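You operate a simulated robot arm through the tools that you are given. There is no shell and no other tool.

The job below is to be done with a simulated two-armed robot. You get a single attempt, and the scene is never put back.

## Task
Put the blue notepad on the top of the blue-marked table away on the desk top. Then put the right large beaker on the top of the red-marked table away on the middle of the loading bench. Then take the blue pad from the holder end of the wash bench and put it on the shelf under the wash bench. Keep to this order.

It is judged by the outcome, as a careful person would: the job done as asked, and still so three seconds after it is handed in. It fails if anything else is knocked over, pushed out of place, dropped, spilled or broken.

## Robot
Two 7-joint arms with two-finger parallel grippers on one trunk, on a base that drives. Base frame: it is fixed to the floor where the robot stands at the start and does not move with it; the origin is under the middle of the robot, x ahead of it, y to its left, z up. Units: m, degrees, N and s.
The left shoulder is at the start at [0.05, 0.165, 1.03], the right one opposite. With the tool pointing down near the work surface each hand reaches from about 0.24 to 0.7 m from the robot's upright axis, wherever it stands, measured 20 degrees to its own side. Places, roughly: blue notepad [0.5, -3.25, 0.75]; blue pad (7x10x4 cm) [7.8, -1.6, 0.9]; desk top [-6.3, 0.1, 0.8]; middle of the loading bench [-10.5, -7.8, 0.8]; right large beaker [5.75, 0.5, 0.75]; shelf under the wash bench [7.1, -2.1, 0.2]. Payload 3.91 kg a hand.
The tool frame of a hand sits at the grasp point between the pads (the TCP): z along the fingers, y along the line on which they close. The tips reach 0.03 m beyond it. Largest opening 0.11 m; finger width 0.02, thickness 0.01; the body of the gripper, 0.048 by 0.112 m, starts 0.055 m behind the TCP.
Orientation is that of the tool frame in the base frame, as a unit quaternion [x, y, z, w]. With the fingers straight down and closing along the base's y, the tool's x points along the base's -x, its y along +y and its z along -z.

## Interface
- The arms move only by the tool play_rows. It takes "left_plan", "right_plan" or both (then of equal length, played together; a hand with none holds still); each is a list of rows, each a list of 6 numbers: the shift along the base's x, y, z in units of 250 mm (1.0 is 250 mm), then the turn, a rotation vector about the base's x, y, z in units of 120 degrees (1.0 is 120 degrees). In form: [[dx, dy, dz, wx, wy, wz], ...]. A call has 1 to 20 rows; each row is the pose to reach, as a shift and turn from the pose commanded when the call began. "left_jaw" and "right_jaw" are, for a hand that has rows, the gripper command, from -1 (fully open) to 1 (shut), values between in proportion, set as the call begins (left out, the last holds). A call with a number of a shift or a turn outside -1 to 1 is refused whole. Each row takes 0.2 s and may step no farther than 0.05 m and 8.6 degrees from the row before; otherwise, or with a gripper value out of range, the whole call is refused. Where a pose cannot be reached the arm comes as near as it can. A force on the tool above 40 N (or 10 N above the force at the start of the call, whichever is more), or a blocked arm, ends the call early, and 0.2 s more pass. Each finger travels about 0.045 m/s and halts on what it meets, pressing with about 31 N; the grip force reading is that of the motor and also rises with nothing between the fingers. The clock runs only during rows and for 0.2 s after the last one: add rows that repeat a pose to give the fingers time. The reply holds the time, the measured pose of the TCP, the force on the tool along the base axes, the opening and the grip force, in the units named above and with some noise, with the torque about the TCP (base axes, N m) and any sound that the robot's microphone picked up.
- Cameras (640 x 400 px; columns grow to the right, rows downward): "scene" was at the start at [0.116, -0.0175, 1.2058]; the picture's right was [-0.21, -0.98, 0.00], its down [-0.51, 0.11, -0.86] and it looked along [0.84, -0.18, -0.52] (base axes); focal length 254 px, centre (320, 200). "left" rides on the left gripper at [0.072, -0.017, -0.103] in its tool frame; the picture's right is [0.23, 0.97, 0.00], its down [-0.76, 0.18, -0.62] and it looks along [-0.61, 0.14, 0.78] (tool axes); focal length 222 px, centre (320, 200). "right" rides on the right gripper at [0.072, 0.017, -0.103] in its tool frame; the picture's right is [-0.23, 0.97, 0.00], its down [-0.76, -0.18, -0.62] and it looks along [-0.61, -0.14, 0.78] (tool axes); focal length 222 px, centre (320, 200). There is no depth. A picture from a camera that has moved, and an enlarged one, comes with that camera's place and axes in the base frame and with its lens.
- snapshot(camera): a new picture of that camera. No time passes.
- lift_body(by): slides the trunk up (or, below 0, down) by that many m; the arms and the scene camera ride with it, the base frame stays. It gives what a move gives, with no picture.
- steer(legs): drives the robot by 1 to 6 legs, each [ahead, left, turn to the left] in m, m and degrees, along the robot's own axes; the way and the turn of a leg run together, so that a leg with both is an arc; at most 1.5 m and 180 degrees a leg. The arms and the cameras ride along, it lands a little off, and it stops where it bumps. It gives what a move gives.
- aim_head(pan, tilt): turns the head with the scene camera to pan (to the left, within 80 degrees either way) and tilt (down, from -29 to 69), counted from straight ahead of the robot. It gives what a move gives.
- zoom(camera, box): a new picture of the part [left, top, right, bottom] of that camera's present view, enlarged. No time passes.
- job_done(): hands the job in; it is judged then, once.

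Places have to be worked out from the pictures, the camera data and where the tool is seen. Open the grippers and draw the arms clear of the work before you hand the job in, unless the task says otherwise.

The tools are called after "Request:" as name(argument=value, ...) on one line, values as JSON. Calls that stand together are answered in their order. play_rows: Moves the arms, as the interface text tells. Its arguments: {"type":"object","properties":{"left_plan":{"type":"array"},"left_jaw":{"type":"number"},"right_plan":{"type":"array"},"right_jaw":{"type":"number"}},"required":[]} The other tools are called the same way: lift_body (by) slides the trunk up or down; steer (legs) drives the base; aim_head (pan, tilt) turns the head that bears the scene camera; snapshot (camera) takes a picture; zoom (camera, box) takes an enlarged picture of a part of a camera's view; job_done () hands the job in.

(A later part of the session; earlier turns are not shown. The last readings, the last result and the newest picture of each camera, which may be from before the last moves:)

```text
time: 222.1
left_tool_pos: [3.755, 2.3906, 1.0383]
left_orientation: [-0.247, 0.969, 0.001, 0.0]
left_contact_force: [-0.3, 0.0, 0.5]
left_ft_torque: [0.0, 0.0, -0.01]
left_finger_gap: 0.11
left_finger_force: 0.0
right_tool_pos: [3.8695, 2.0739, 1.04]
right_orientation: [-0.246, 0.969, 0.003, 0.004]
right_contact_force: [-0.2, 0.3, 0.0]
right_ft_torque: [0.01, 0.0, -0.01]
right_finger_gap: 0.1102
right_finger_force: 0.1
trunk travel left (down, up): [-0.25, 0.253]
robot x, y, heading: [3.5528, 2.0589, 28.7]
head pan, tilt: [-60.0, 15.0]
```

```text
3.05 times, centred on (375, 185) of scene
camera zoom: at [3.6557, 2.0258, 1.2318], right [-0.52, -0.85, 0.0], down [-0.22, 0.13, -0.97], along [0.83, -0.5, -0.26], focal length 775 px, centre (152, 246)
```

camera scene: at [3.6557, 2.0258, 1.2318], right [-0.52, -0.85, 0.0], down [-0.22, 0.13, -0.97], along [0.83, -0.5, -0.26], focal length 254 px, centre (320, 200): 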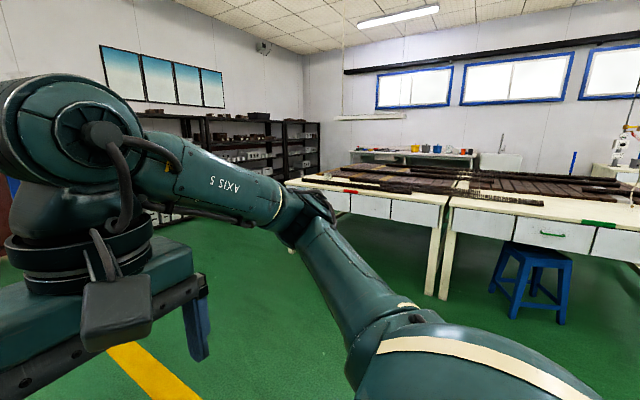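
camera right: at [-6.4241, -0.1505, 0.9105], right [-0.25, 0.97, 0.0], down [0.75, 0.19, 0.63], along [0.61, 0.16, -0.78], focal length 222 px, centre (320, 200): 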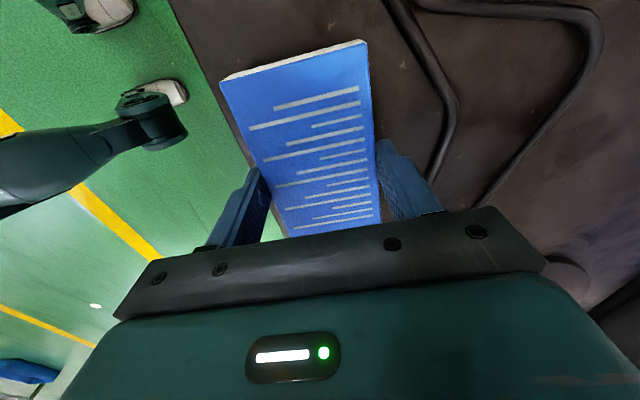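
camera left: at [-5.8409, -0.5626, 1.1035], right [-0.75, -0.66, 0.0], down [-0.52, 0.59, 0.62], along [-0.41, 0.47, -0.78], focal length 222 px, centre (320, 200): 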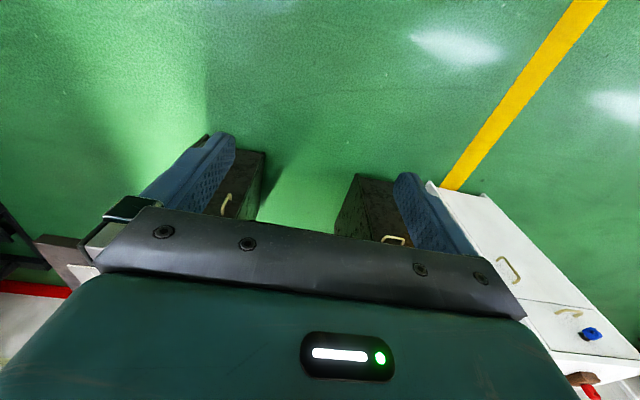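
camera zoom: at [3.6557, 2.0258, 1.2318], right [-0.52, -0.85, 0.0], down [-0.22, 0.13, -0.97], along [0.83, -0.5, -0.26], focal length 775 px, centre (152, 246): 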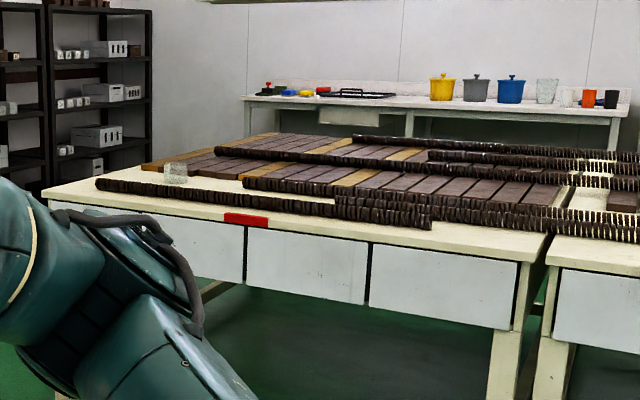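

One beaker is visible near the table's far-left end, about (5.8,0.6), behind a stack of brown discs. I drive on along the lane to see the table's end and any second beaker.

Request:
steer(legs=[[1.0, -0.3, -1]])

Request:
aim_head(pan=-50, tilt=20)

Request:
snapshot(camera="scene")

Request:
aim_head(pan=0, tilt=20)

Request:
snapshot(camera="scene")

```text
time: 227.4
left_tool_pos: [4.7649, 2.5759, 1.0388]
left_orientation: [-0.234, 0.972, 0.0, 0.0]
left_contact_force: [-0.4, 0.3, 0.1]
left_ft_torque: [0.0, -0.04, 0.03]
left_finger_gap: 0.11
left_finger_force: 0.2
right_tool_pos: [4.8709, 2.2549, 1.0405]
right_orientation: [-0.234, 0.972, 0.002, 0.004]
right_contact_force: [0.8, 0.2, -0.8]
right_ft_torque: [0.04, 0.02, -0.01]
right_finger_gap: 0.1101
right_finger_force: 0.0
trunk travel left (down, up): [-0.25, 0.253]
robot x, y, heading: [4.5531, 2.2514, 26.9]
head pan, tilt: [-60.0, 15.0]
```

```text
time: 228.1
left_tool_pos: [4.7658, 2.5765, 1.0381]
left_orientation: [-0.234, 0.972, 0.001, 0.001]
left_contact_force: [0.3, -0.4, -0.2]
left_ft_torque: [0.02, -0.02, -0.03]
left_finger_gap: 0.11
left_finger_force: 0.0
right_tool_pos: [4.8707, 2.2564, 1.0408]
right_orientation: [-0.233, 0.972, 0.002, 0.003]
right_contact_force: [-0.2, 1.2, -0.4]
right_ft_torque: [0.04, 0.0, -0.01]
right_finger_gap: 0.1101
right_finger_force: 0.1
trunk travel left (down, up): [-0.25, 0.253]
robot x, y, heading: [4.5546, 2.247, 27.4]
head pan, tilt: [-50.0, 20.0]
```

```text
taken
camera scene: at [4.6638, 2.2288, 1.2236], right [-0.39, -0.92, 0.0], down [-0.31, 0.13, -0.94], along [0.87, -0.37, -0.34], focal length 254 px, centre (320, 200)
```

scene: 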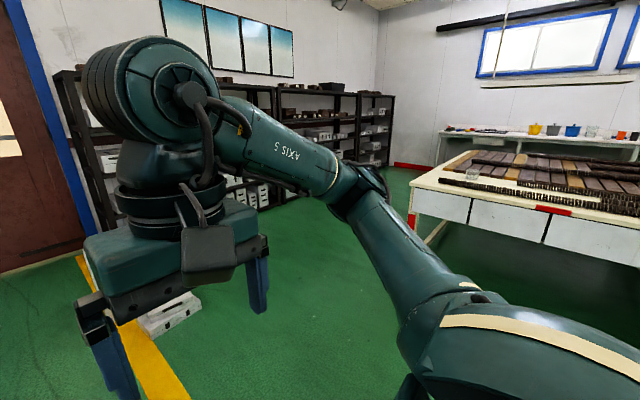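

```text
time: 229.3
left_tool_pos: [4.7655, 2.5768, 1.0387]
left_orientation: [-0.234, 0.972, 0.0, 0.001]
left_contact_force: [0.6, -0.2, -0.6]
left_ft_torque: [0.0, -0.02, -0.01]
left_finger_gap: 0.1098
left_finger_force: 0.0
right_tool_pos: [4.8704, 2.256, 1.041]
right_orientation: [-0.233, 0.972, 0.001, 0.004]
right_contact_force: [0.2, 0.3, -0.1]
right_ft_torque: [0.01, 0.0, -0.05]
right_finger_gap: 0.11
right_finger_force: 0.0
trunk travel left (down, up): [-0.25, 0.253]
robot x, y, heading: [4.5503, 2.2499, 27.0]
head pan, tilt: [0.0, 20.0]
```

```text
taken
camera scene: at [4.6609, 2.3074, 1.2236], right [0.46, -0.89, 0.0], down [-0.3, -0.16, -0.94], along [0.84, 0.43, -0.34], focal length 254 px, centre (320, 200)
```

scene: 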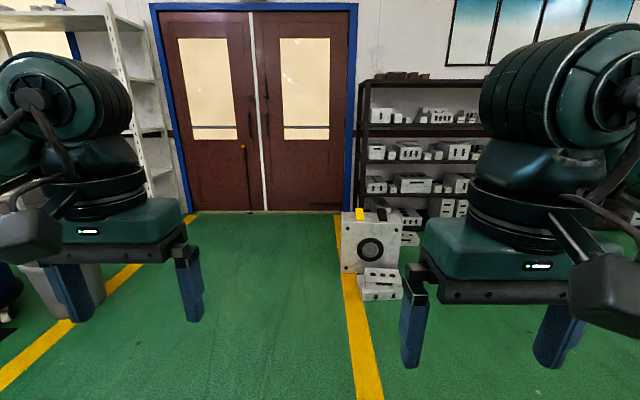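

The gap between the table's end and the shelves is about 1.9 m, with a white box near (6.1,2.5) to avoid. I turn to face back along the tables and go round the corner to the table's end sideways.

Request:
steer(legs=[[0, 0, 90], [0, 0, 90], [0, 0.9, 0]])

Request:
aim_head(pan=60, tilt=20)

Request:
snapshot(camera="scene")

```text
time: 245.3
left_tool_pos: [4.7399, 1.1036, 1.038]
left_orientation: [0.974, 0.226, -0.001, 0.001]
left_contact_force: [0.8, 0.7, -0.5]
left_ft_torque: [0.0, 0.02, -0.01]
left_finger_gap: 0.1098
left_finger_force: 0.0
right_tool_pos: [4.6411, 1.4251, 1.0396]
right_orientation: [0.974, 0.225, -0.005, 0.002]
right_contact_force: [0.2, 0.3, 0.2]
right_ft_torque: [-0.02, 0.01, -0.03]
right_finger_gap: 0.11
right_finger_force: 0.1
trunk travel left (down, up): [-0.25, 0.253]
robot x, y, heading: [4.9612, 1.4253, -153.9]
head pan, tilt: [0.0, 20.0]
```

```text
time: 246.6
left_tool_pos: [4.74, 1.1039, 1.0387]
left_orientation: [0.974, 0.225, -0.002, 0.0]
left_contact_force: [0.3, 0.9, 0.0]
left_ft_torque: [0.01, 0.02, 0.0]
left_finger_gap: 0.1099
left_finger_force: 0.0
right_tool_pos: [4.6395, 1.4261, 1.0403]
right_orientation: [0.974, 0.226, -0.004, 0.002]
right_contact_force: [0.4, -0.5, 0.0]
right_ft_torque: [0.0, 0.0, -0.03]
right_finger_gap: 0.1102
right_finger_force: 0.0
trunk travel left (down, up): [-0.25, 0.253]
robot x, y, heading: [4.9578, 1.4241, -154.0]
head pan, tilt: [60.0, 20.0]
```

```text
taken
camera scene: at [4.9244, 1.3224, 1.2236], right [-1.0, 0.07, 0.0], down [0.02, 0.34, -0.94], along [-0.06, -0.94, -0.34], focal length 254 px, centre (320, 200)
```

scene: 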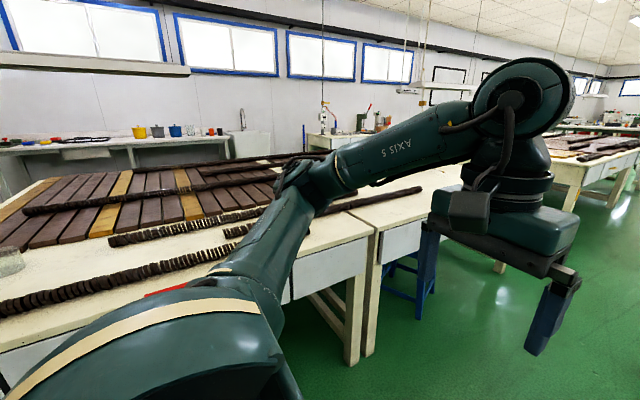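

The beaker shows at the left edge of the view near (5.79,0.62). I back along the table to round its corner.

Request:
steer(legs=[[-1.05, 0.1, 1.5], [0, 0.5, 0]])

Request:
aim_head(pan=30, tilt=30)

Request:
snapshot(camera="scene")

Request:
aim_head(pan=78, tilt=30)

Request:
snapshot(camera="scene")

```text
time: 256.5
left_tool_pos: [5.9495, 1.0245, 1.0379]
left_orientation: [0.972, 0.233, -0.001, 0.0]
left_contact_force: [0.8, 0.4, -0.6]
left_ft_torque: [0.0, 0.0, 0.01]
left_finger_gap: 0.1099
left_finger_force: 0.1
right_tool_pos: [5.8451, 1.3456, 1.0401]
right_orientation: [0.973, 0.232, -0.004, 0.002]
right_contact_force: [-0.2, -0.1, 0.1]
right_ft_torque: [-0.02, 0.05, 0.0]
right_finger_gap: 0.1101
right_finger_force: 0.1
trunk travel left (down, up): [-0.25, 0.253]
robot x, y, heading: [6.1623, 1.3482, -153.3]
head pan, tilt: [60.0, 20.0]
```

```text
time: 257.5
left_tool_pos: [5.9516, 1.0244, 1.0375]
left_orientation: [0.973, 0.233, -0.001, 0.001]
left_contact_force: [0.4, 0.1, 0.4]
left_ft_torque: [0.01, -0.02, 0.0]
left_finger_gap: 0.1099
left_finger_force: 0.1
right_tool_pos: [5.8473, 1.3452, 1.0411]
right_orientation: [0.973, 0.231, -0.004, 0.001]
right_contact_force: [0.0, 0.3, 0.3]
right_ft_torque: [-0.02, 0.0, -0.01]
right_finger_gap: 0.1103
right_finger_force: 0.0
trunk travel left (down, up): [-0.25, 0.253]
robot x, y, heading: [6.1633, 1.3511, -153.0]
head pan, tilt: [30.0, 30.0]
```

```text
taken
camera scene: at [6.088, 1.2628, 1.2076], right [-0.84, 0.55, 0.0], down [0.27, 0.42, -0.87], along [-0.47, -0.73, -0.5], focal length 254 px, centre (320, 200)
```

scene: 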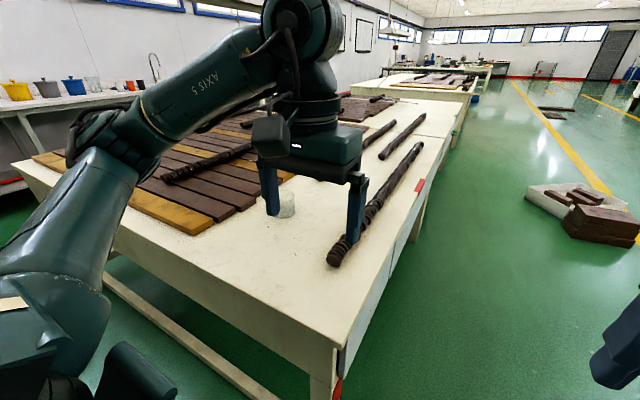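

```text
time: 258.6
left_tool_pos: [5.9515, 1.024, 1.0376]
left_orientation: [0.972, 0.233, 0.0, 0.0]
left_contact_force: [0.0, -0.2, -0.8]
left_ft_torque: [-0.03, 0.0, 0.02]
left_finger_gap: 0.1095
left_finger_force: 0.0
right_tool_pos: [5.8466, 1.3445, 1.0401]
right_orientation: [0.973, 0.232, -0.004, 0.001]
right_contact_force: [-0.2, 1.1, 0.9]
right_ft_torque: [0.02, -0.03, 0.02]
right_finger_gap: 0.11
right_finger_force: 0.1
trunk travel left (down, up): [-0.25, 0.253]
robot x, y, heading: [6.1668, 1.3495, -153.0]
head pan, tilt: [78.0, 30.0]
```

```text
taken
camera scene: at [6.1605, 1.2512, 1.2076], right [-0.97, -0.26, 0.0], down [-0.13, 0.48, -0.87], along [0.22, -0.84, -0.5], focal length 254 px, centre (320, 200)
```

scene: 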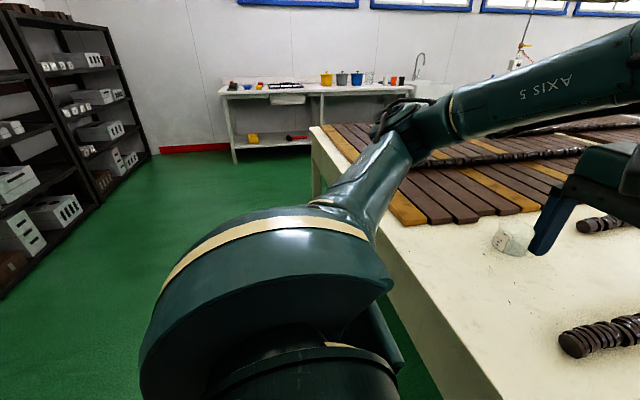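

The beaker stands on the table's end part between a disc stack and the planks. I zoom in to see whether there is a second one beside it.

Request:
zoom(camera="scene", box=[470, 195, 590, 275])

Request:
aim_head(pan=45, tilt=35)

Request:
snapshot(camera="scene")

```text
5.00 times, centred on (530, 235) of scene
camera zoom: at [6.1605, 1.2512, 1.2076], right [-0.97, -0.26, 0.0], down [-0.13, 0.48, -0.87], along [0.22, -0.84, -0.5], focal length 1272 px, centre (-730, 25)
```

zoom: 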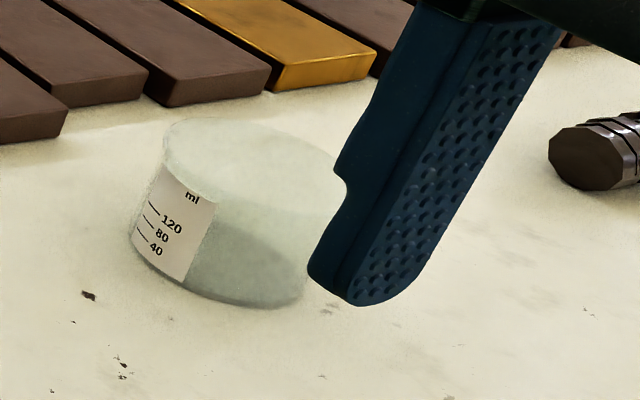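

```text
time: 259.6
left_tool_pos: [5.952, 1.025, 1.0377]
left_orientation: [0.973, 0.233, -0.001, 0.0]
left_contact_force: [-0.1, -0.2, 0.5]
left_ft_torque: [-0.02, 0.01, 0.01]
left_finger_gap: 0.1102
left_finger_force: 0.2
right_tool_pos: [5.8475, 1.3447, 1.0412]
right_orientation: [0.973, 0.232, -0.004, 0.002]
right_contact_force: [0.6, 0.1, 0.5]
right_ft_torque: [-0.01, -0.01, -0.01]
right_finger_gap: 0.1099
right_finger_force: 0.0
trunk travel left (down, up): [-0.25, 0.253]
robot x, y, heading: [6.1634, 1.3504, -152.7]
head pan, tilt: [45.0, 35.0]
```

```text
taken
camera scene: at [6.11, 1.2549, 1.1998], right [-0.95, 0.31, 0.0], down [0.18, 0.55, -0.82], along [-0.25, -0.78, -0.57], focal length 254 px, centre (320, 200)
```

scene: 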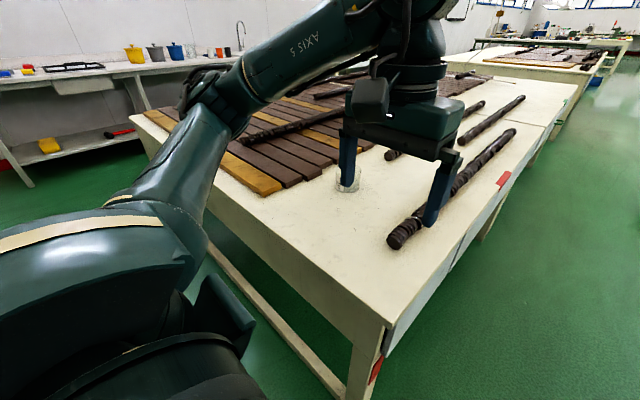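

It is a squat glass beaker, roughly 9-10 cm across and 6.5 cm tall, at about (5.81,0.62). I shift left so it comes in front of the left hand.

Request:
steer(legs=[[0.03, 0.3, 0.3]])

Request:
aim_head(pan=10, tilt=45)

Request:
snapshot(camera="scene")

Request:
snapshot(camera="left")

```text
time: 262.9
left_tool_pos: [6.0636, 0.7395, 1.0373]
left_orientation: [0.972, 0.236, -0.001, 0.0]
left_contact_force: [0.3, 0.2, 0.7]
left_ft_torque: [0.01, -0.02, -0.04]
left_finger_gap: 0.11
left_finger_force: 0.0
right_tool_pos: [5.9572, 1.0608, 1.0392]
right_orientation: [0.972, 0.234, -0.004, 0.002]
right_contact_force: [0.6, -0.8, -0.4]
right_ft_torque: [0.0, 0.0, -0.01]
right_finger_gap: 0.11
right_finger_force: 0.1
trunk travel left (down, up): [-0.25, 0.253]
robot x, y, heading: [6.2742, 1.0682, -152.8]
head pan, tilt: [45.0, 35.0]
```

```text
time: 263.9
left_tool_pos: [6.0634, 0.7401, 1.0382]
left_orientation: [0.972, 0.235, -0.001, 0.0]
left_contact_force: [-0.2, -0.4, 0.5]
left_ft_torque: [-0.01, -0.02, -0.01]
left_finger_gap: 0.11
left_finger_force: 0.1
right_tool_pos: [5.9567, 1.0602, 1.0393]
right_orientation: [0.972, 0.234, -0.004, 0.002]
right_contact_force: [-0.3, -0.1, -1.2]
right_ft_torque: [-0.01, 0.01, -0.01]
right_finger_gap: 0.11
right_finger_force: 0.1
trunk travel left (down, up): [-0.25, 0.253]
robot x, y, heading: [6.2706, 1.0678, -153.0]
head pan, tilt: [10.0, 45.0]
```

```text
taken
camera scene: at [6.1831, 1.0063, 1.185], right [-0.61, 0.8, 0.0], down [0.56, 0.43, -0.71], along [-0.56, -0.43, -0.71], focal length 254 px, centre (320, 200)
```

scene: 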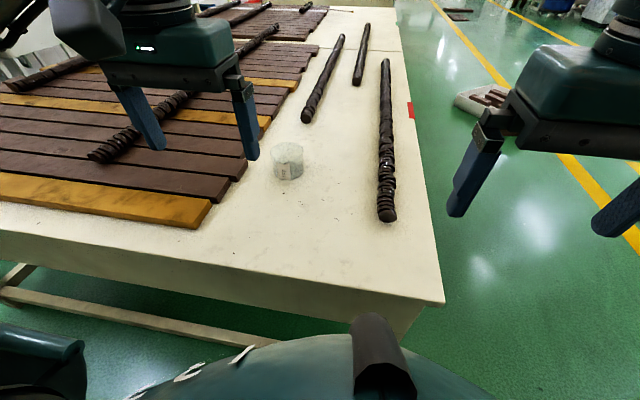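

```text
taken
camera left: at [6.1208, 0.7875, 1.1414], right [0.65, -0.76, 0.0], down [-0.6, -0.51, 0.62], along [-0.48, -0.4, -0.78], focal length 222 px, centre (320, 200)
```

left: 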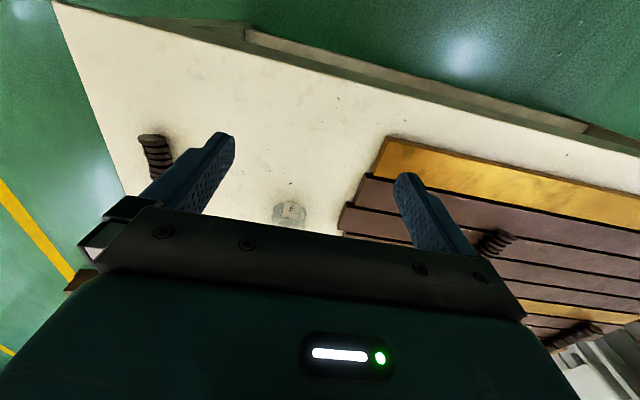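

The beaker is in view of both cameras, near the plank's corner on one side and the stacks on the other. I zoom in with each to fix its centre.

Request:
zoom(camera="scene", box=[248, 131, 328, 191])

Request:
zoom(camera="left", box=[240, 180, 340, 240])

```text
6.67 times, centred on (288, 161) of scene
camera zoom: at [6.1831, 1.0063, 1.185], right [-0.61, 0.8, 0.0], down [0.56, 0.43, -0.71], along [-0.56, -0.43, -0.71], focal length 1695 px, centre (533, 460)
```

zoom: 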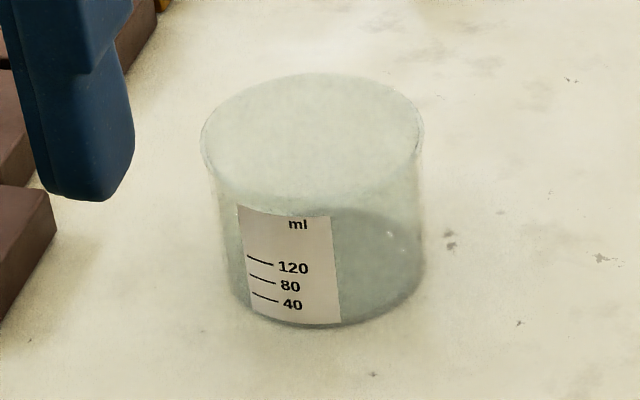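

```text
6.40 times, centred on (290, 210) of left
camera zoom: at [6.1208, 0.7875, 1.1414], right [0.65, -0.76, 0.0], down [-0.6, -0.51, 0.62], along [-0.48, -0.4, -0.78], focal length 1422 px, centre (512, 136)
```

zoom: 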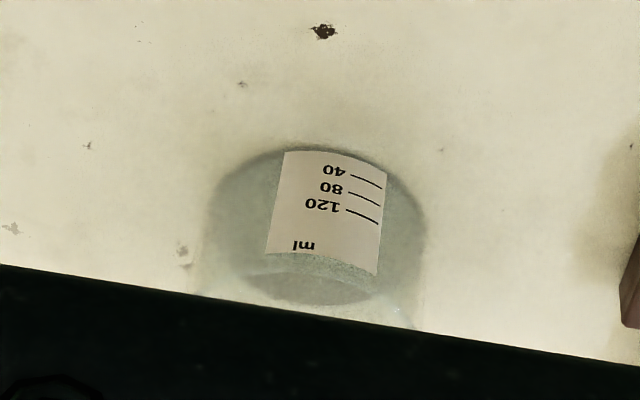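

All views agree: beaker centre at (5.809,0.622), rim about 8.3 cm across at z about 0.825. I move the open left hand above it.

Request:
play_rows(left_plan=[[-0.143, -0.0675, -0.03, 0, 0, 0], [-0.286, -0.135, -0.06, 0, 0, 0], [-0.429, -0.2025, -0.09, 0, 0, 0], [-0.572, -0.27, -0.13, 0, 0, 0], [-0.715, -0.3375, -0.2, 0, 0, 0], [-0.858, -0.405, -0.28, 0, 0, 0], [-1.0, -0.4724, -0.36, 0, 0, 0], [-1.0, -0.4724, -0.36, 0, 0, 0]], left_jaw=-1)

Request:
snapshot(camera="left")

Request:
snapshot(camera="scene")

```text
time: 265.7
left_tool_pos: [5.8138, 0.6226, 0.9488]
left_orientation: [0.972, 0.236, 0.0, 0.0]
left_contact_force: [0.2, 0.4, 0.6]
left_ft_torque: [0.01, 0.05, 0.01]
left_finger_gap: 0.11
left_finger_force: 0.0
right_tool_pos: [5.9569, 1.0606, 1.0407]
right_orientation: [0.972, 0.234, -0.003, 0.002]
right_contact_force: [0.0, -0.5, 0.0]
right_ft_torque: [0.0, -0.01, -0.02]
right_finger_gap: 0.1099
right_finger_force: 0.0
trunk travel left (down, up): [-0.25, 0.253]
robot x, y, heading: [6.2754, 1.0675, -152.7]
head pan, tilt: [10.0, 45.0]
```

```text
taken
camera left: at [5.8722, 0.6705, 1.0526], right [0.65, -0.76, 0.0], down [-0.6, -0.51, 0.62], along [-0.48, -0.4, -0.78], focal length 222 px, centre (320, 200)
```

left: 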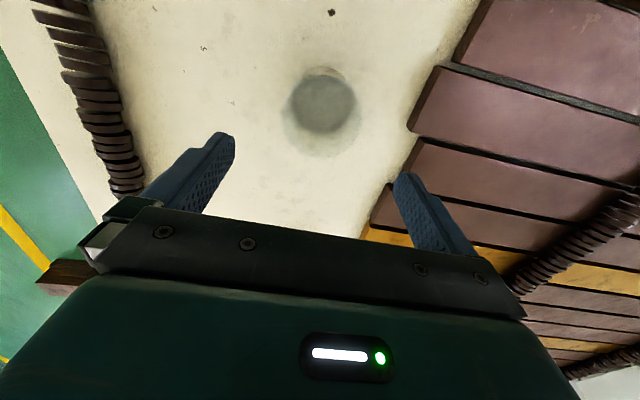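

```text
taken
camera scene: at [6.1831, 1.0064, 1.1849], right [-0.61, 0.8, 0.0], down [0.56, 0.43, -0.71], along [-0.56, -0.43, -0.71], focal length 254 px, centre (320, 200)
```

scene: 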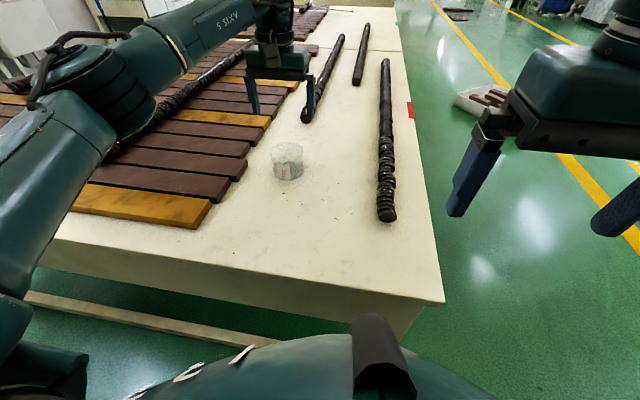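

The hand is above the beaker; I zoom in with the wrist camera for the final centring.

Request:
zoom(camera="left", box=[260, 60, 390, 170])

```text
3.64 times, centred on (325, 115) of left
camera zoom: at [5.8722, 0.6705, 1.0526], right [0.65, -0.76, 0.0], down [-0.6, -0.51, 0.62], along [-0.48, -0.4, -0.78], focal length 808 px, centre (302, 509)
```

zoom: 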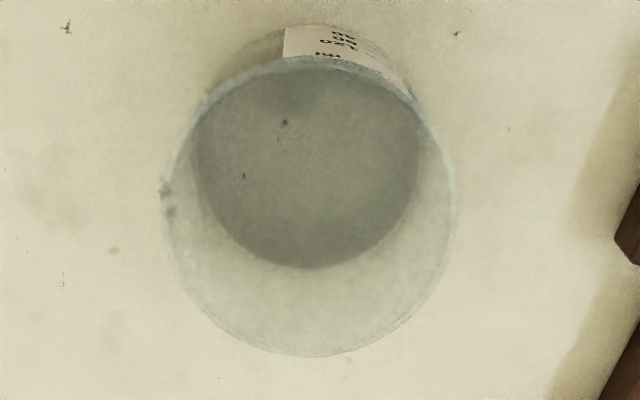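

The beaker is centred within 2 mm of the hand, 8 cm across against an 11 cm opening. I lower to TCP z 0.803 so that the fingers straddle it.

Request:
play_rows(left_plan=[[0.003, -0.003, -0.14, 0, 0, 0], [0.006, -0.006, -0.28, 0, 0, 0], [0.006, -0.006, -0.4, 0, 0, 0], [0.006, -0.006, -0.5, 0, 0, 0], [0.006, -0.006, -0.56, 0, 0, 0], [0.006, -0.006, -0.583, 0, 0, 0], [0.006, -0.006, -0.583, 0, 0, 0]])

Request:
snapshot(camera="left")

Request:
zoom(camera="scene", box=[228, 101, 348, 191])

```text
time: 267.3
left_tool_pos: [5.8143, 0.6191, 0.8022]
left_orientation: [0.972, 0.235, -0.001, 0.001]
left_contact_force: [0.3, 0.4, -0.4]
left_ft_torque: [0.0, -0.01, -0.01]
left_finger_gap: 0.1098
left_finger_force: 0.0
right_tool_pos: [5.9565, 1.0601, 1.0403]
right_orientation: [0.972, 0.234, -0.004, 0.003]
right_contact_force: [0.4, -0.3, -0.5]
right_ft_torque: [0.03, 0.0, 0.03]
right_finger_gap: 0.1098
right_finger_force: 0.1
trunk travel left (down, up): [-0.25, 0.253]
robot x, y, heading: [6.2736, 1.0681, -152.9]
head pan, tilt: [10.0, 45.0]
```

```text
taken
camera left: at [5.8725, 0.6666, 0.9055], right [0.65, -0.76, 0.0], down [-0.6, -0.51, 0.62], along [-0.48, -0.4, -0.78], focal length 222 px, centre (320, 200)
```

left: 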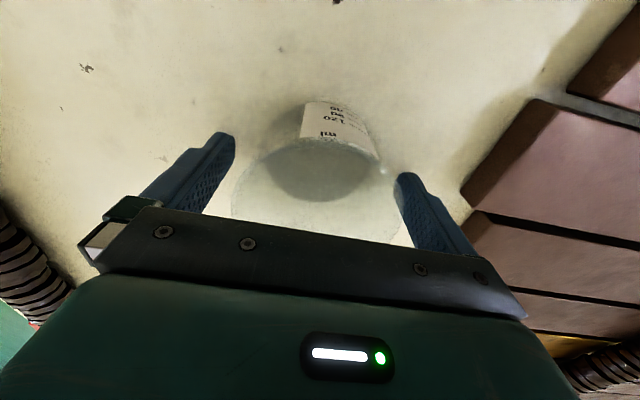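

```text
4.44 times, centred on (288, 146) of scene
camera zoom: at [6.183, 1.0064, 1.1849], right [-0.6, 0.8, 0.0], down [0.56, 0.43, -0.71], along [-0.56, -0.43, -0.71], focal length 1130 px, centre (462, 440)
```

zoom: 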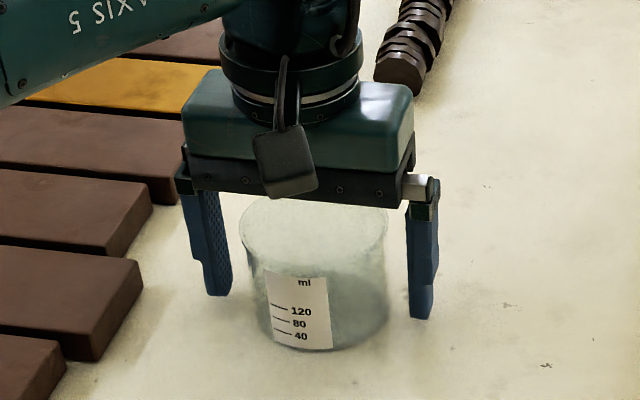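

The fingers stand either side of the beaker, clear of the table. I close on it.

Request:
play_rows(left_plan=[[0, 0, 0, 0, 0, 0], [0, 0, 0, 0, 0, 0], [0, 0, 0, 0, 0, 0], [0, 0, 0, 0, 0, 0], [0, 0, 0, 0, 0, 0], [0, 0, 0, 0, 0, 0]], left_jaw=1)

Request:
zoom(camera="scene", box=[228, 101, 348, 191])

```text
time: 268.7
left_tool_pos: [5.8148, 0.6196, 0.8024]
left_orientation: [0.972, 0.235, 0.0, 0.0]
left_contact_force: [-0.1, 1.1, -0.2]
left_ft_torque: [-0.03, -0.02, -0.01]
left_finger_gap: 0.0824
left_finger_force: 31.4
right_tool_pos: [5.9573, 1.0614, 1.0413]
right_orientation: [0.972, 0.235, -0.004, 0.001]
right_contact_force: [-0.1, -0.2, 0.1]
right_ft_torque: [-0.01, 0.06, 0.0]
right_finger_gap: 0.1099
right_finger_force: 0.1
trunk travel left (down, up): [-0.25, 0.253]
robot x, y, heading: [6.273, 1.0677, -152.6]
head pan, tilt: [10.0, 45.0]
```

```text
4.44 times, centred on (288, 146) of scene
camera zoom: at [6.183, 1.0064, 1.1849], right [-0.6, 0.8, 0.0], down [0.56, 0.43, -0.71], along [-0.56, -0.43, -0.71], focal length 1130 px, centre (462, 440)
```

zoom: 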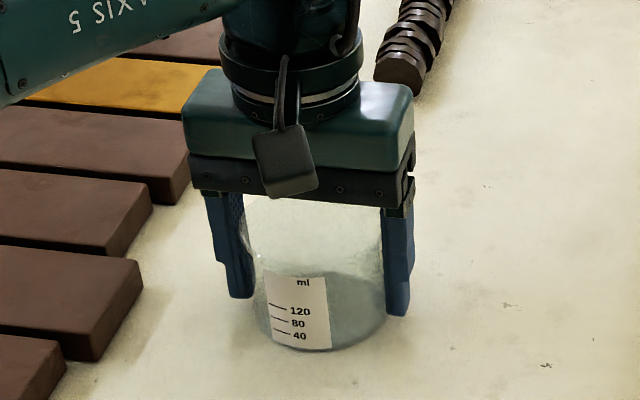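

It is held at 0.082 m with 31 N. I lift it gently and check.

Request:
play_rows(left_plan=[[0, 0, 0.04, 0, 0, 0], [0, 0, 0.1, 0, 0, 0], [0, 0, 0.18, 0, 0, 0], [0, 0, 0.28, 0, 0, 0], [0, 0, 0.38, 0, 0, 0], [0, 0, 0.38, 0, 0, 0]])

Request:
zoom(camera="scene", box=[218, 71, 358, 176])

Request:
snapshot(camera="left")

```text
time: 270.1
left_tool_pos: [5.8163, 0.6219, 0.8982]
left_orientation: [0.972, 0.236, 0.0, 0.0]
left_contact_force: [-0.3, 0.0, -1.5]
left_ft_torque: [0.0, 0.01, -0.04]
left_finger_gap: 0.0824
left_finger_force: 30.8
right_tool_pos: [5.9565, 1.0607, 1.0398]
right_orientation: [0.972, 0.235, -0.004, 0.003]
right_contact_force: [0.2, -0.2, -0.5]
right_ft_torque: [0.0, 0.01, -0.01]
right_finger_gap: 0.1098
right_finger_force: 0.0
trunk travel left (down, up): [-0.25, 0.253]
robot x, y, heading: [6.2788, 1.0626, -152.8]
head pan, tilt: [10.0, 45.0]
```

```text
3.81 times, centred on (288, 124) of scene
camera zoom: at [6.1829, 1.0063, 1.1849], right [-0.6, 0.8, 0.0], down [0.56, 0.43, -0.71], along [-0.56, -0.43, -0.71], focal length 969 px, centre (442, 491)
```

zoom: 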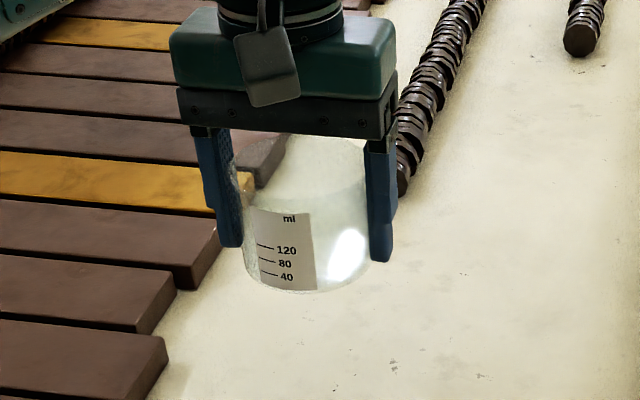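

```text
taken
camera left: at [5.8737, 0.6684, 1.002], right [0.65, -0.76, 0.0], down [-0.6, -0.51, 0.62], along [-0.48, -0.4, -0.78], focal length 222 px, centre (320, 200)
```

left: 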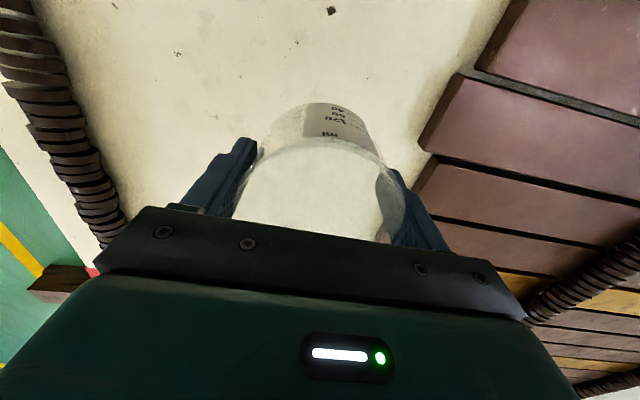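

The empty beaker hangs upright and firm. I raise it further and draw it in to the trunk.

Request:
play_rows(left_plan=[[0, 0, 0.15, 0, 0, 0], [0, 0, 0.3, 0, 0, 0], [0.06, 0.03, 0.45, 0, 0, 0], [0.18, 0.088, 0.56, 0, 0, 0], [0.31, 0.152, 0.56, 0, 0, 0], [0.44, 0.215, 0.56, 0, 0, 0], [0.57, 0.279, 0.56, 0, 0, 0], [0.7, 0.343, 0.56, 0, 0, 0], [0.83, 0.406, 0.56, 0, 0, 0], [0.96, 0.47, 0.56, 0, 0, 0], [0.96, 0.47, 0.56, 0, 0, 0]])

Request:
aim_head(pan=-70, tilt=25)

Request:
snapshot(camera="scene")

```text
time: 272.5
left_tool_pos: [6.0543, 0.7373, 1.0366]
left_orientation: [0.972, 0.235, -0.001, 0.0]
left_contact_force: [0.1, 0.3, -2.3]
left_ft_torque: [-0.05, 0.02, -0.02]
left_finger_gap: 0.0823
left_finger_force: 30.6
right_tool_pos: [5.957, 1.0611, 1.0419]
right_orientation: [0.972, 0.235, -0.004, 0.002]
right_contact_force: [0.7, -0.4, 0.0]
right_ft_torque: [-0.03, -0.02, 0.0]
right_finger_gap: 0.11
right_finger_force: 0.0
trunk travel left (down, up): [-0.25, 0.253]
robot x, y, heading: [6.2757, 1.0692, -153.0]
head pan, tilt: [10.0, 45.0]
```

```text
time: 274.0
left_tool_pos: [6.0554, 0.7372, 1.0376]
left_orientation: [0.972, 0.235, -0.001, 0.0]
left_contact_force: [0.4, 0.2, -0.9]
left_ft_torque: [-0.01, 0.01, 0.01]
left_finger_gap: 0.0823
left_finger_force: 31.2
right_tool_pos: [5.9563, 1.0606, 1.0403]
right_orientation: [0.972, 0.234, -0.004, 0.003]
right_contact_force: [0.2, -0.5, -0.3]
right_ft_torque: [-0.02, -0.02, 0.03]
right_finger_gap: 0.1099
right_finger_force: 0.0
trunk travel left (down, up): [-0.25, 0.253]
robot x, y, heading: [6.2773, 1.064, -153.2]
head pan, tilt: [-70.0, 25.0]
```

```text
taken
camera scene: at [6.1801, 1.118, 1.2155], right [0.68, 0.73, 0.0], down [0.31, -0.29, -0.91], along [-0.67, 0.61, -0.42], focal length 254 px, centre (320, 200)
```

scene: 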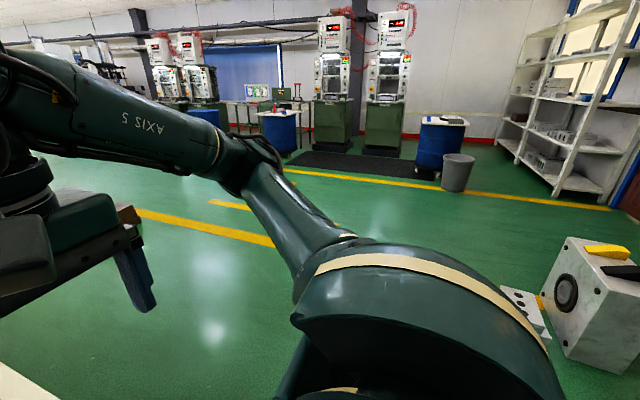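

The beaker is held close in. I go back round the table's corner and out to the lane, passing the floor tray on its far side.

Request:
steer(legs=[[0, -0.8, 0.7], [1.05, 0, 0], [0, -1.25, 0]])

Request:
aim_head(pan=0, tilt=18)

Request:
snapshot(camera="scene")

```text
time: 297.2
left_tool_pos: [4.1872, 2.0824, 1.0373]
left_orientation: [0.972, 0.236, 0.0, 0.0]
left_contact_force: [-0.6, -0.7, -2.2]
left_ft_torque: [-0.01, -0.03, 0.01]
left_finger_gap: 0.0826
left_finger_force: 30.9
right_tool_pos: [4.0898, 2.4062, 1.0405]
right_orientation: [0.972, 0.235, -0.004, 0.002]
right_contact_force: [-0.2, -1.0, 0.2]
right_ft_torque: [0.03, 0.04, 0.0]
right_finger_gap: 0.1097
right_finger_force: 0.1
trunk travel left (down, up): [-0.25, 0.253]
robot x, y, heading: [4.407, 2.4116, -152.6]
head pan, tilt: [-70.0, 25.0]
```

```text
time: 298.6
left_tool_pos: [4.1885, 2.0834, 1.0365]
left_orientation: [0.972, 0.237, 0.0, 0.0]
left_contact_force: [1.3, 0.3, -1.4]
left_ft_torque: [0.0, -0.01, 0.0]
left_finger_gap: 0.0823
left_finger_force: 30.8
right_tool_pos: [4.0899, 2.4059, 1.0399]
right_orientation: [0.972, 0.236, -0.004, 0.002]
right_contact_force: [-0.4, 0.0, 0.5]
right_ft_torque: [0.0, 0.0, 0.01]
right_finger_gap: 0.1102
right_finger_force: 0.0
trunk travel left (down, up): [-0.25, 0.253]
robot x, y, heading: [4.4095, 2.413, -152.6]
head pan, tilt: [0.0, 18.0]
```

```text
taken
camera scene: at [4.2977, 2.359, 1.2268], right [-0.46, 0.89, 0.0], down [0.27, 0.14, -0.95], along [-0.85, -0.44, -0.31], focal length 254 px, centre (320, 200)
```

scene: 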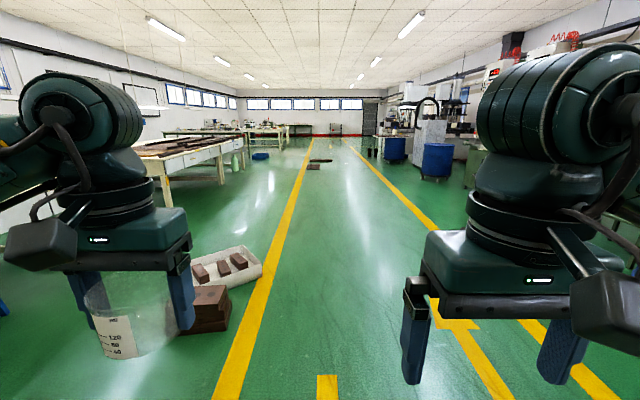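

The lane is clear; crate and tray lie to the left up to 0.45 m from its middle line. I drive down the lane, a bit to the right at first, then back left ahead of the boards.

Request:
steer(legs=[[1.45, -0.15, 0], [1.5, 0, 0], [1.4, 0.4, 0], [1.3, 0.6, 0]])

Request:
snapshot(camera="scene")

```text
time: 326.4
left_tool_pos: [-0.4017, -1.3249, 1.0365]
left_orientation: [0.973, 0.232, 0.0, 0.0]
left_contact_force: [-0.2, 0.8, -1.3]
left_ft_torque: [-0.01, -0.01, 0.02]
left_finger_gap: 0.0822
left_finger_force: 31.3
right_tool_pos: [-0.4982, -1.0022, 1.0407]
right_orientation: [0.973, 0.231, -0.004, 0.002]
right_contact_force: [1.1, 0.5, 1.1]
right_ft_torque: [0.01, 0.01, -0.01]
right_finger_gap: 0.11
right_finger_force: 0.0
trunk travel left (down, up): [-0.25, 0.253]
robot x, y, heading: [-0.1843, -0.9967, -153.2]
head pan, tilt: [0.0, 18.0]
```

```text
taken
camera scene: at [-0.2902, -1.0491, 1.2268], right [-0.45, 0.89, 0.0], down [0.28, 0.14, -0.95], along [-0.85, -0.43, -0.31], focal length 254 px, centre (320, 200)
```

scene: 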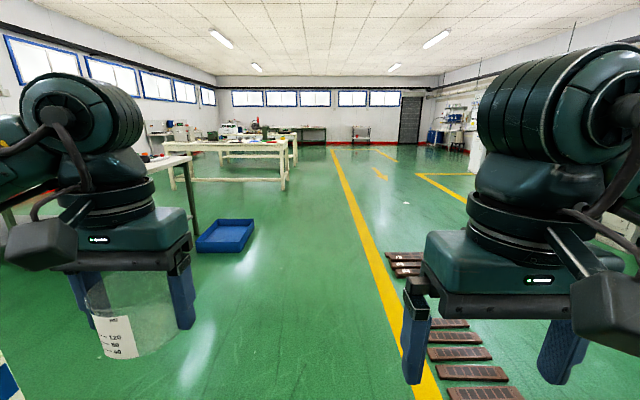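

Boards on the right, tray on the left; the far bench by the end wall should be the loading bench. I drive on between them and beyond.

Request:
steer(legs=[[1.45, 0.05, 0.7], [1.45, 0, 0], [1.4, -0.3, 0], [1.4, 0, 0]])

Request:
snapshot(camera="scene")

```text
time: 353.6
left_tool_pos: [-5.505, -3.8171, 1.0369]
left_orientation: [0.966, 0.259, 0.0, 0.001]
left_contact_force: [0.3, -0.6, -0.7]
left_ft_torque: [0.02, 0.01, 0.0]
left_finger_gap: 0.0819
left_finger_force: 30.5
right_tool_pos: [-5.6175, -3.4988, 1.0405]
right_orientation: [0.966, 0.259, -0.004, 0.003]
right_contact_force: [0.4, -0.7, -0.5]
right_ft_torque: [-0.02, 0.03, 0.03]
right_finger_gap: 0.1099
right_finger_force: 0.0
trunk travel left (down, up): [-0.25, 0.253]
robot x, y, heading: [-5.3011, -3.4763, -149.9]
head pan, tilt: [0.0, 18.0]
```

```text
taken
camera scene: at [-5.4076, -3.5352, 1.2268], right [-0.5, 0.86, 0.0], down [0.27, 0.16, -0.95], along [-0.82, -0.48, -0.31], focal length 254 px, centre (320, 200)
```

scene: 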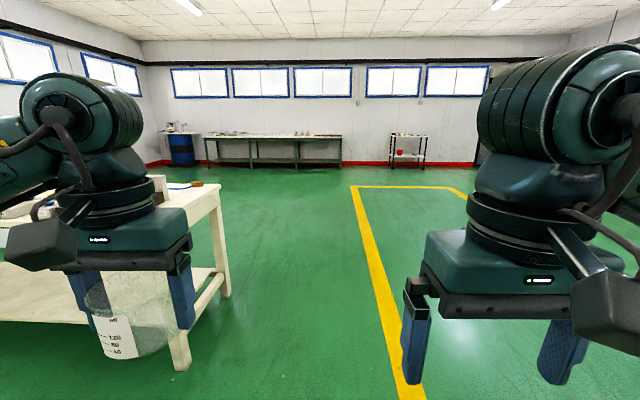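

The bench against the far wall, about (-9.6,-9.2) to (-11.3,-6.4), is the loading bench. I pass the white table on the left and drive toward the bench's middle.

Request:
steer(legs=[[1.4, -0.05, -2.6], [1.3, 0, 0], [1.2, 0.7, 0]])

Request:
aim_head(pan=5, tilt=18)

Request:
snapshot(camera="scene")

```text
time: 373.1
left_tool_pos: [-8.6742, -6.1596, 1.0373]
left_orientation: [0.975, 0.223, -0.001, 0.001]
left_contact_force: [-0.7, -0.2, -1.2]
left_ft_torque: [0.01, -0.04, 0.0]
left_finger_gap: 0.0821
left_finger_force: 30.7
right_tool_pos: [-8.7636, -5.8354, 1.0404]
right_orientation: [0.975, 0.222, -0.004, 0.002]
right_contact_force: [-0.1, -0.4, 0.0]
right_ft_torque: [0.01, -0.01, -0.01]
right_finger_gap: 0.1098
right_finger_force: 0.0
trunk travel left (down, up): [-0.25, 0.253]
robot x, y, heading: [-8.4453, -5.8369, -154.0]
head pan, tilt: [0.0, 18.0]
```

```text
time: 373.8
left_tool_pos: [-8.6745, -6.1608, 1.0378]
left_orientation: [0.975, 0.223, 0.001, 0.0]
left_contact_force: [-0.2, 0.6, -1.3]
left_ft_torque: [0.02, -0.01, 0.02]
left_finger_gap: 0.0821
left_finger_force: 31.1
right_tool_pos: [-8.7639, -5.8352, 1.0409]
right_orientation: [0.975, 0.223, -0.004, 0.002]
right_contact_force: [0.4, -0.2, 0.0]
right_ft_torque: [-0.01, 0.0, 0.0]
right_finger_gap: 0.1103
right_finger_force: 0.2
trunk travel left (down, up): [-0.25, 0.253]
robot x, y, heading: [-8.4406, -5.8371, -154.1]
head pan, tilt: [5.0, 18.0]
```

```text
taken
camera scene: at [-8.553, -5.8945, 1.2268], right [-0.51, 0.86, 0.0], down [0.27, 0.16, -0.95], along [-0.82, -0.49, -0.31], focal length 254 px, centre (320, 200)
```

scene: 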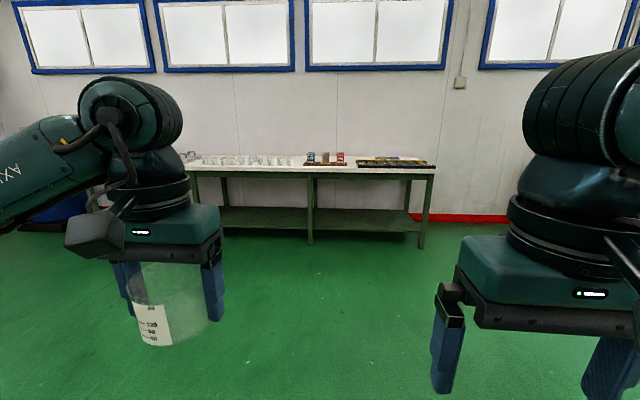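

The bench is close now, with glassware, cans and a dark tray on it. I zoom in on its top to find the free middle part.

Request:
zoom(camera="scene", box=[170, 130, 450, 260])

```text
2.29 times, centred on (310, 195) of scene
camera zoom: at [-8.553, -5.8945, 1.2268], right [-0.51, 0.86, 0.0], down [0.27, 0.16, -0.95], along [-0.82, -0.49, -0.31], focal length 581 px, centre (343, 211)
```

zoom: 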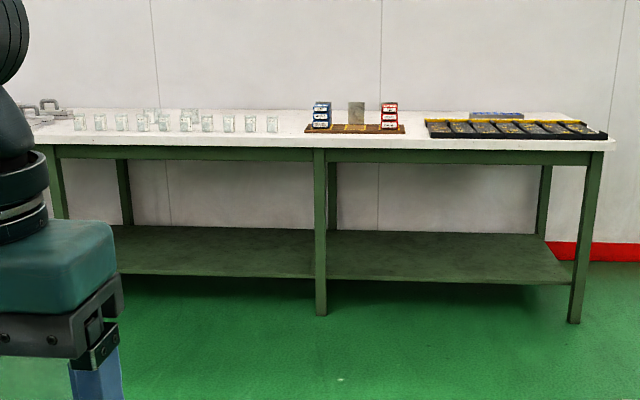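

The bench runs from p≈-0.4 to -3.7 along the end wall, so its middle is where the small glasses stand. I drive up to it to see the free space there.

Request:
steer(legs=[[0, 0, 1.5], [1.3, 0.7, 0]])

Request:
aim_head(pan=0, tilt=30)

Request:
snapshot(camera="scene")

Request:
aim_head(pan=50, tilt=25)

Request:
snapshot(camera="scene")

```text
time: 381.5
left_tool_pos: [-9.5133, -7.3769, 1.0373]
left_orientation: [0.974, 0.226, 0.0, 0.0]
left_contact_force: [-0.1, -0.2, -1.9]
left_ft_torque: [0.01, 0.0, 0.02]
left_finger_gap: 0.0819
left_finger_force: 31.2
right_tool_pos: [-9.6044, -7.0517, 1.0392]
right_orientation: [0.974, 0.226, -0.004, 0.001]
right_contact_force: [-0.2, 0.6, -0.5]
right_ft_torque: [0.02, -0.01, -0.01]
right_finger_gap: 0.11
right_finger_force: 0.0
trunk travel left (down, up): [-0.25, 0.253]
robot x, y, heading: [-9.2854, -7.0487, -153.8]
head pan, tilt: [5.0, 18.0]
```

```text
time: 382.2
left_tool_pos: [-9.5143, -7.3755, 1.037]
left_orientation: [0.974, 0.225, 0.0, 0.0]
left_contact_force: [-0.3, -0.3, -1.6]
left_ft_torque: [-0.03, -0.01, 0.03]
left_finger_gap: 0.0823
left_finger_force: 30.9
right_tool_pos: [-9.6054, -7.0509, 1.0409]
right_orientation: [0.974, 0.226, -0.004, 0.002]
right_contact_force: [-0.3, 0.6, -0.1]
right_ft_torque: [0.0, 0.01, 0.0]
right_finger_gap: 0.1099
right_finger_force: 0.1
trunk travel left (down, up): [-0.25, 0.253]
robot x, y, heading: [-9.288, -7.0517, -153.9]
head pan, tilt: [0.0, 30.0]
```

```text
taken
camera scene: at [-9.3954, -7.1013, 1.2076], right [-0.44, 0.9, 0.0], down [0.45, 0.22, -0.87], along [-0.78, -0.38, -0.5], focal length 254 px, centre (320, 200)
```

scene: 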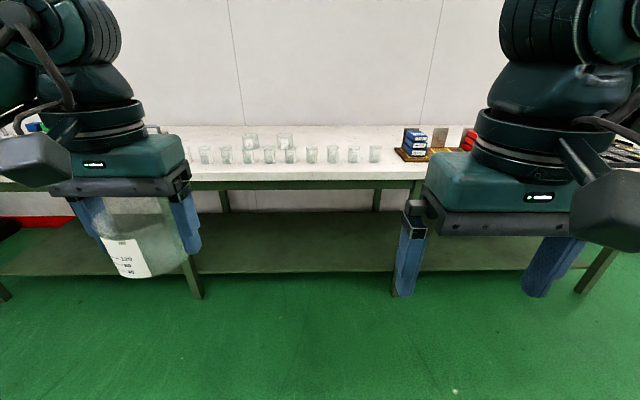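

```text
time: 383.4
left_tool_pos: [-9.5136, -7.3784, 1.0371]
left_orientation: [0.974, 0.225, -0.001, 0.0]
left_contact_force: [0.8, 0.1, -1.4]
left_ft_torque: [-0.01, -0.02, 0.03]
left_finger_gap: 0.082
left_finger_force: 31.0
right_tool_pos: [-9.6047, -7.0509, 1.0401]
right_orientation: [0.974, 0.226, -0.004, 0.002]
right_contact_force: [-0.2, -0.5, 0.4]
right_ft_torque: [0.01, 0.02, -0.02]
right_finger_gap: 0.1102
right_finger_force: 0.1
trunk travel left (down, up): [-0.25, 0.253]
robot x, y, heading: [-9.2895, -7.0481, -153.6]
head pan, tilt: [50.0, 25.0]
```

```text
taken
camera scene: at [-9.3364, -7.1508, 1.2155], right [-0.97, 0.24, 0.0], down [0.1, 0.41, -0.91], along [-0.22, -0.88, -0.42], focal length 254 px, centre (320, 200)
```

scene: 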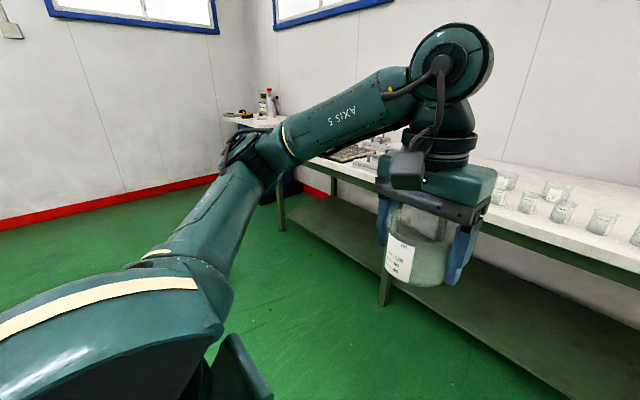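

The bench's middle is right in front of me, with a row of small beakers and a free strip before them. I zoom in there.

Request:
aim_head(pan=0, tilt=35)

Request:
zoom(camera="scene", box=[170, 80, 430, 190])

```text
time: 384.6
left_tool_pos: [-9.5141, -7.3781, 1.0368]
left_orientation: [0.974, 0.226, 0.0, 0.001]
left_contact_force: [0.4, 0.3, -1.9]
left_ft_torque: [-0.01, 0.0, -0.02]
left_finger_gap: 0.0823
left_finger_force: 30.7
right_tool_pos: [-9.6046, -7.0514, 1.0396]
right_orientation: [0.974, 0.226, -0.004, 0.002]
right_contact_force: [-0.3, -0.6, 0.6]
right_ft_torque: [0.03, 0.0, 0.0]
right_finger_gap: 0.1101
right_finger_force: 0.3
trunk travel left (down, up): [-0.25, 0.253]
robot x, y, heading: [-9.2892, -7.053, -153.9]
head pan, tilt: [0.0, 35.0]
```

```text
2.46 times, centred on (300, 135) of scene
camera zoom: at [-9.3933, -7.1003, 1.1998], right [-0.44, 0.9, 0.0], down [0.51, 0.25, -0.82], along [-0.73, -0.36, -0.57], focal length 626 px, centre (369, 360)
```

zoom: 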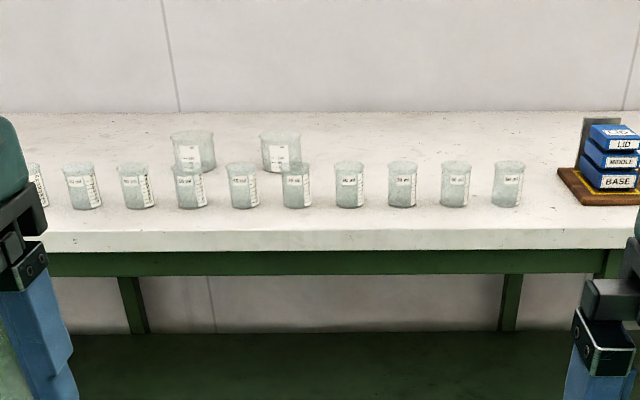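

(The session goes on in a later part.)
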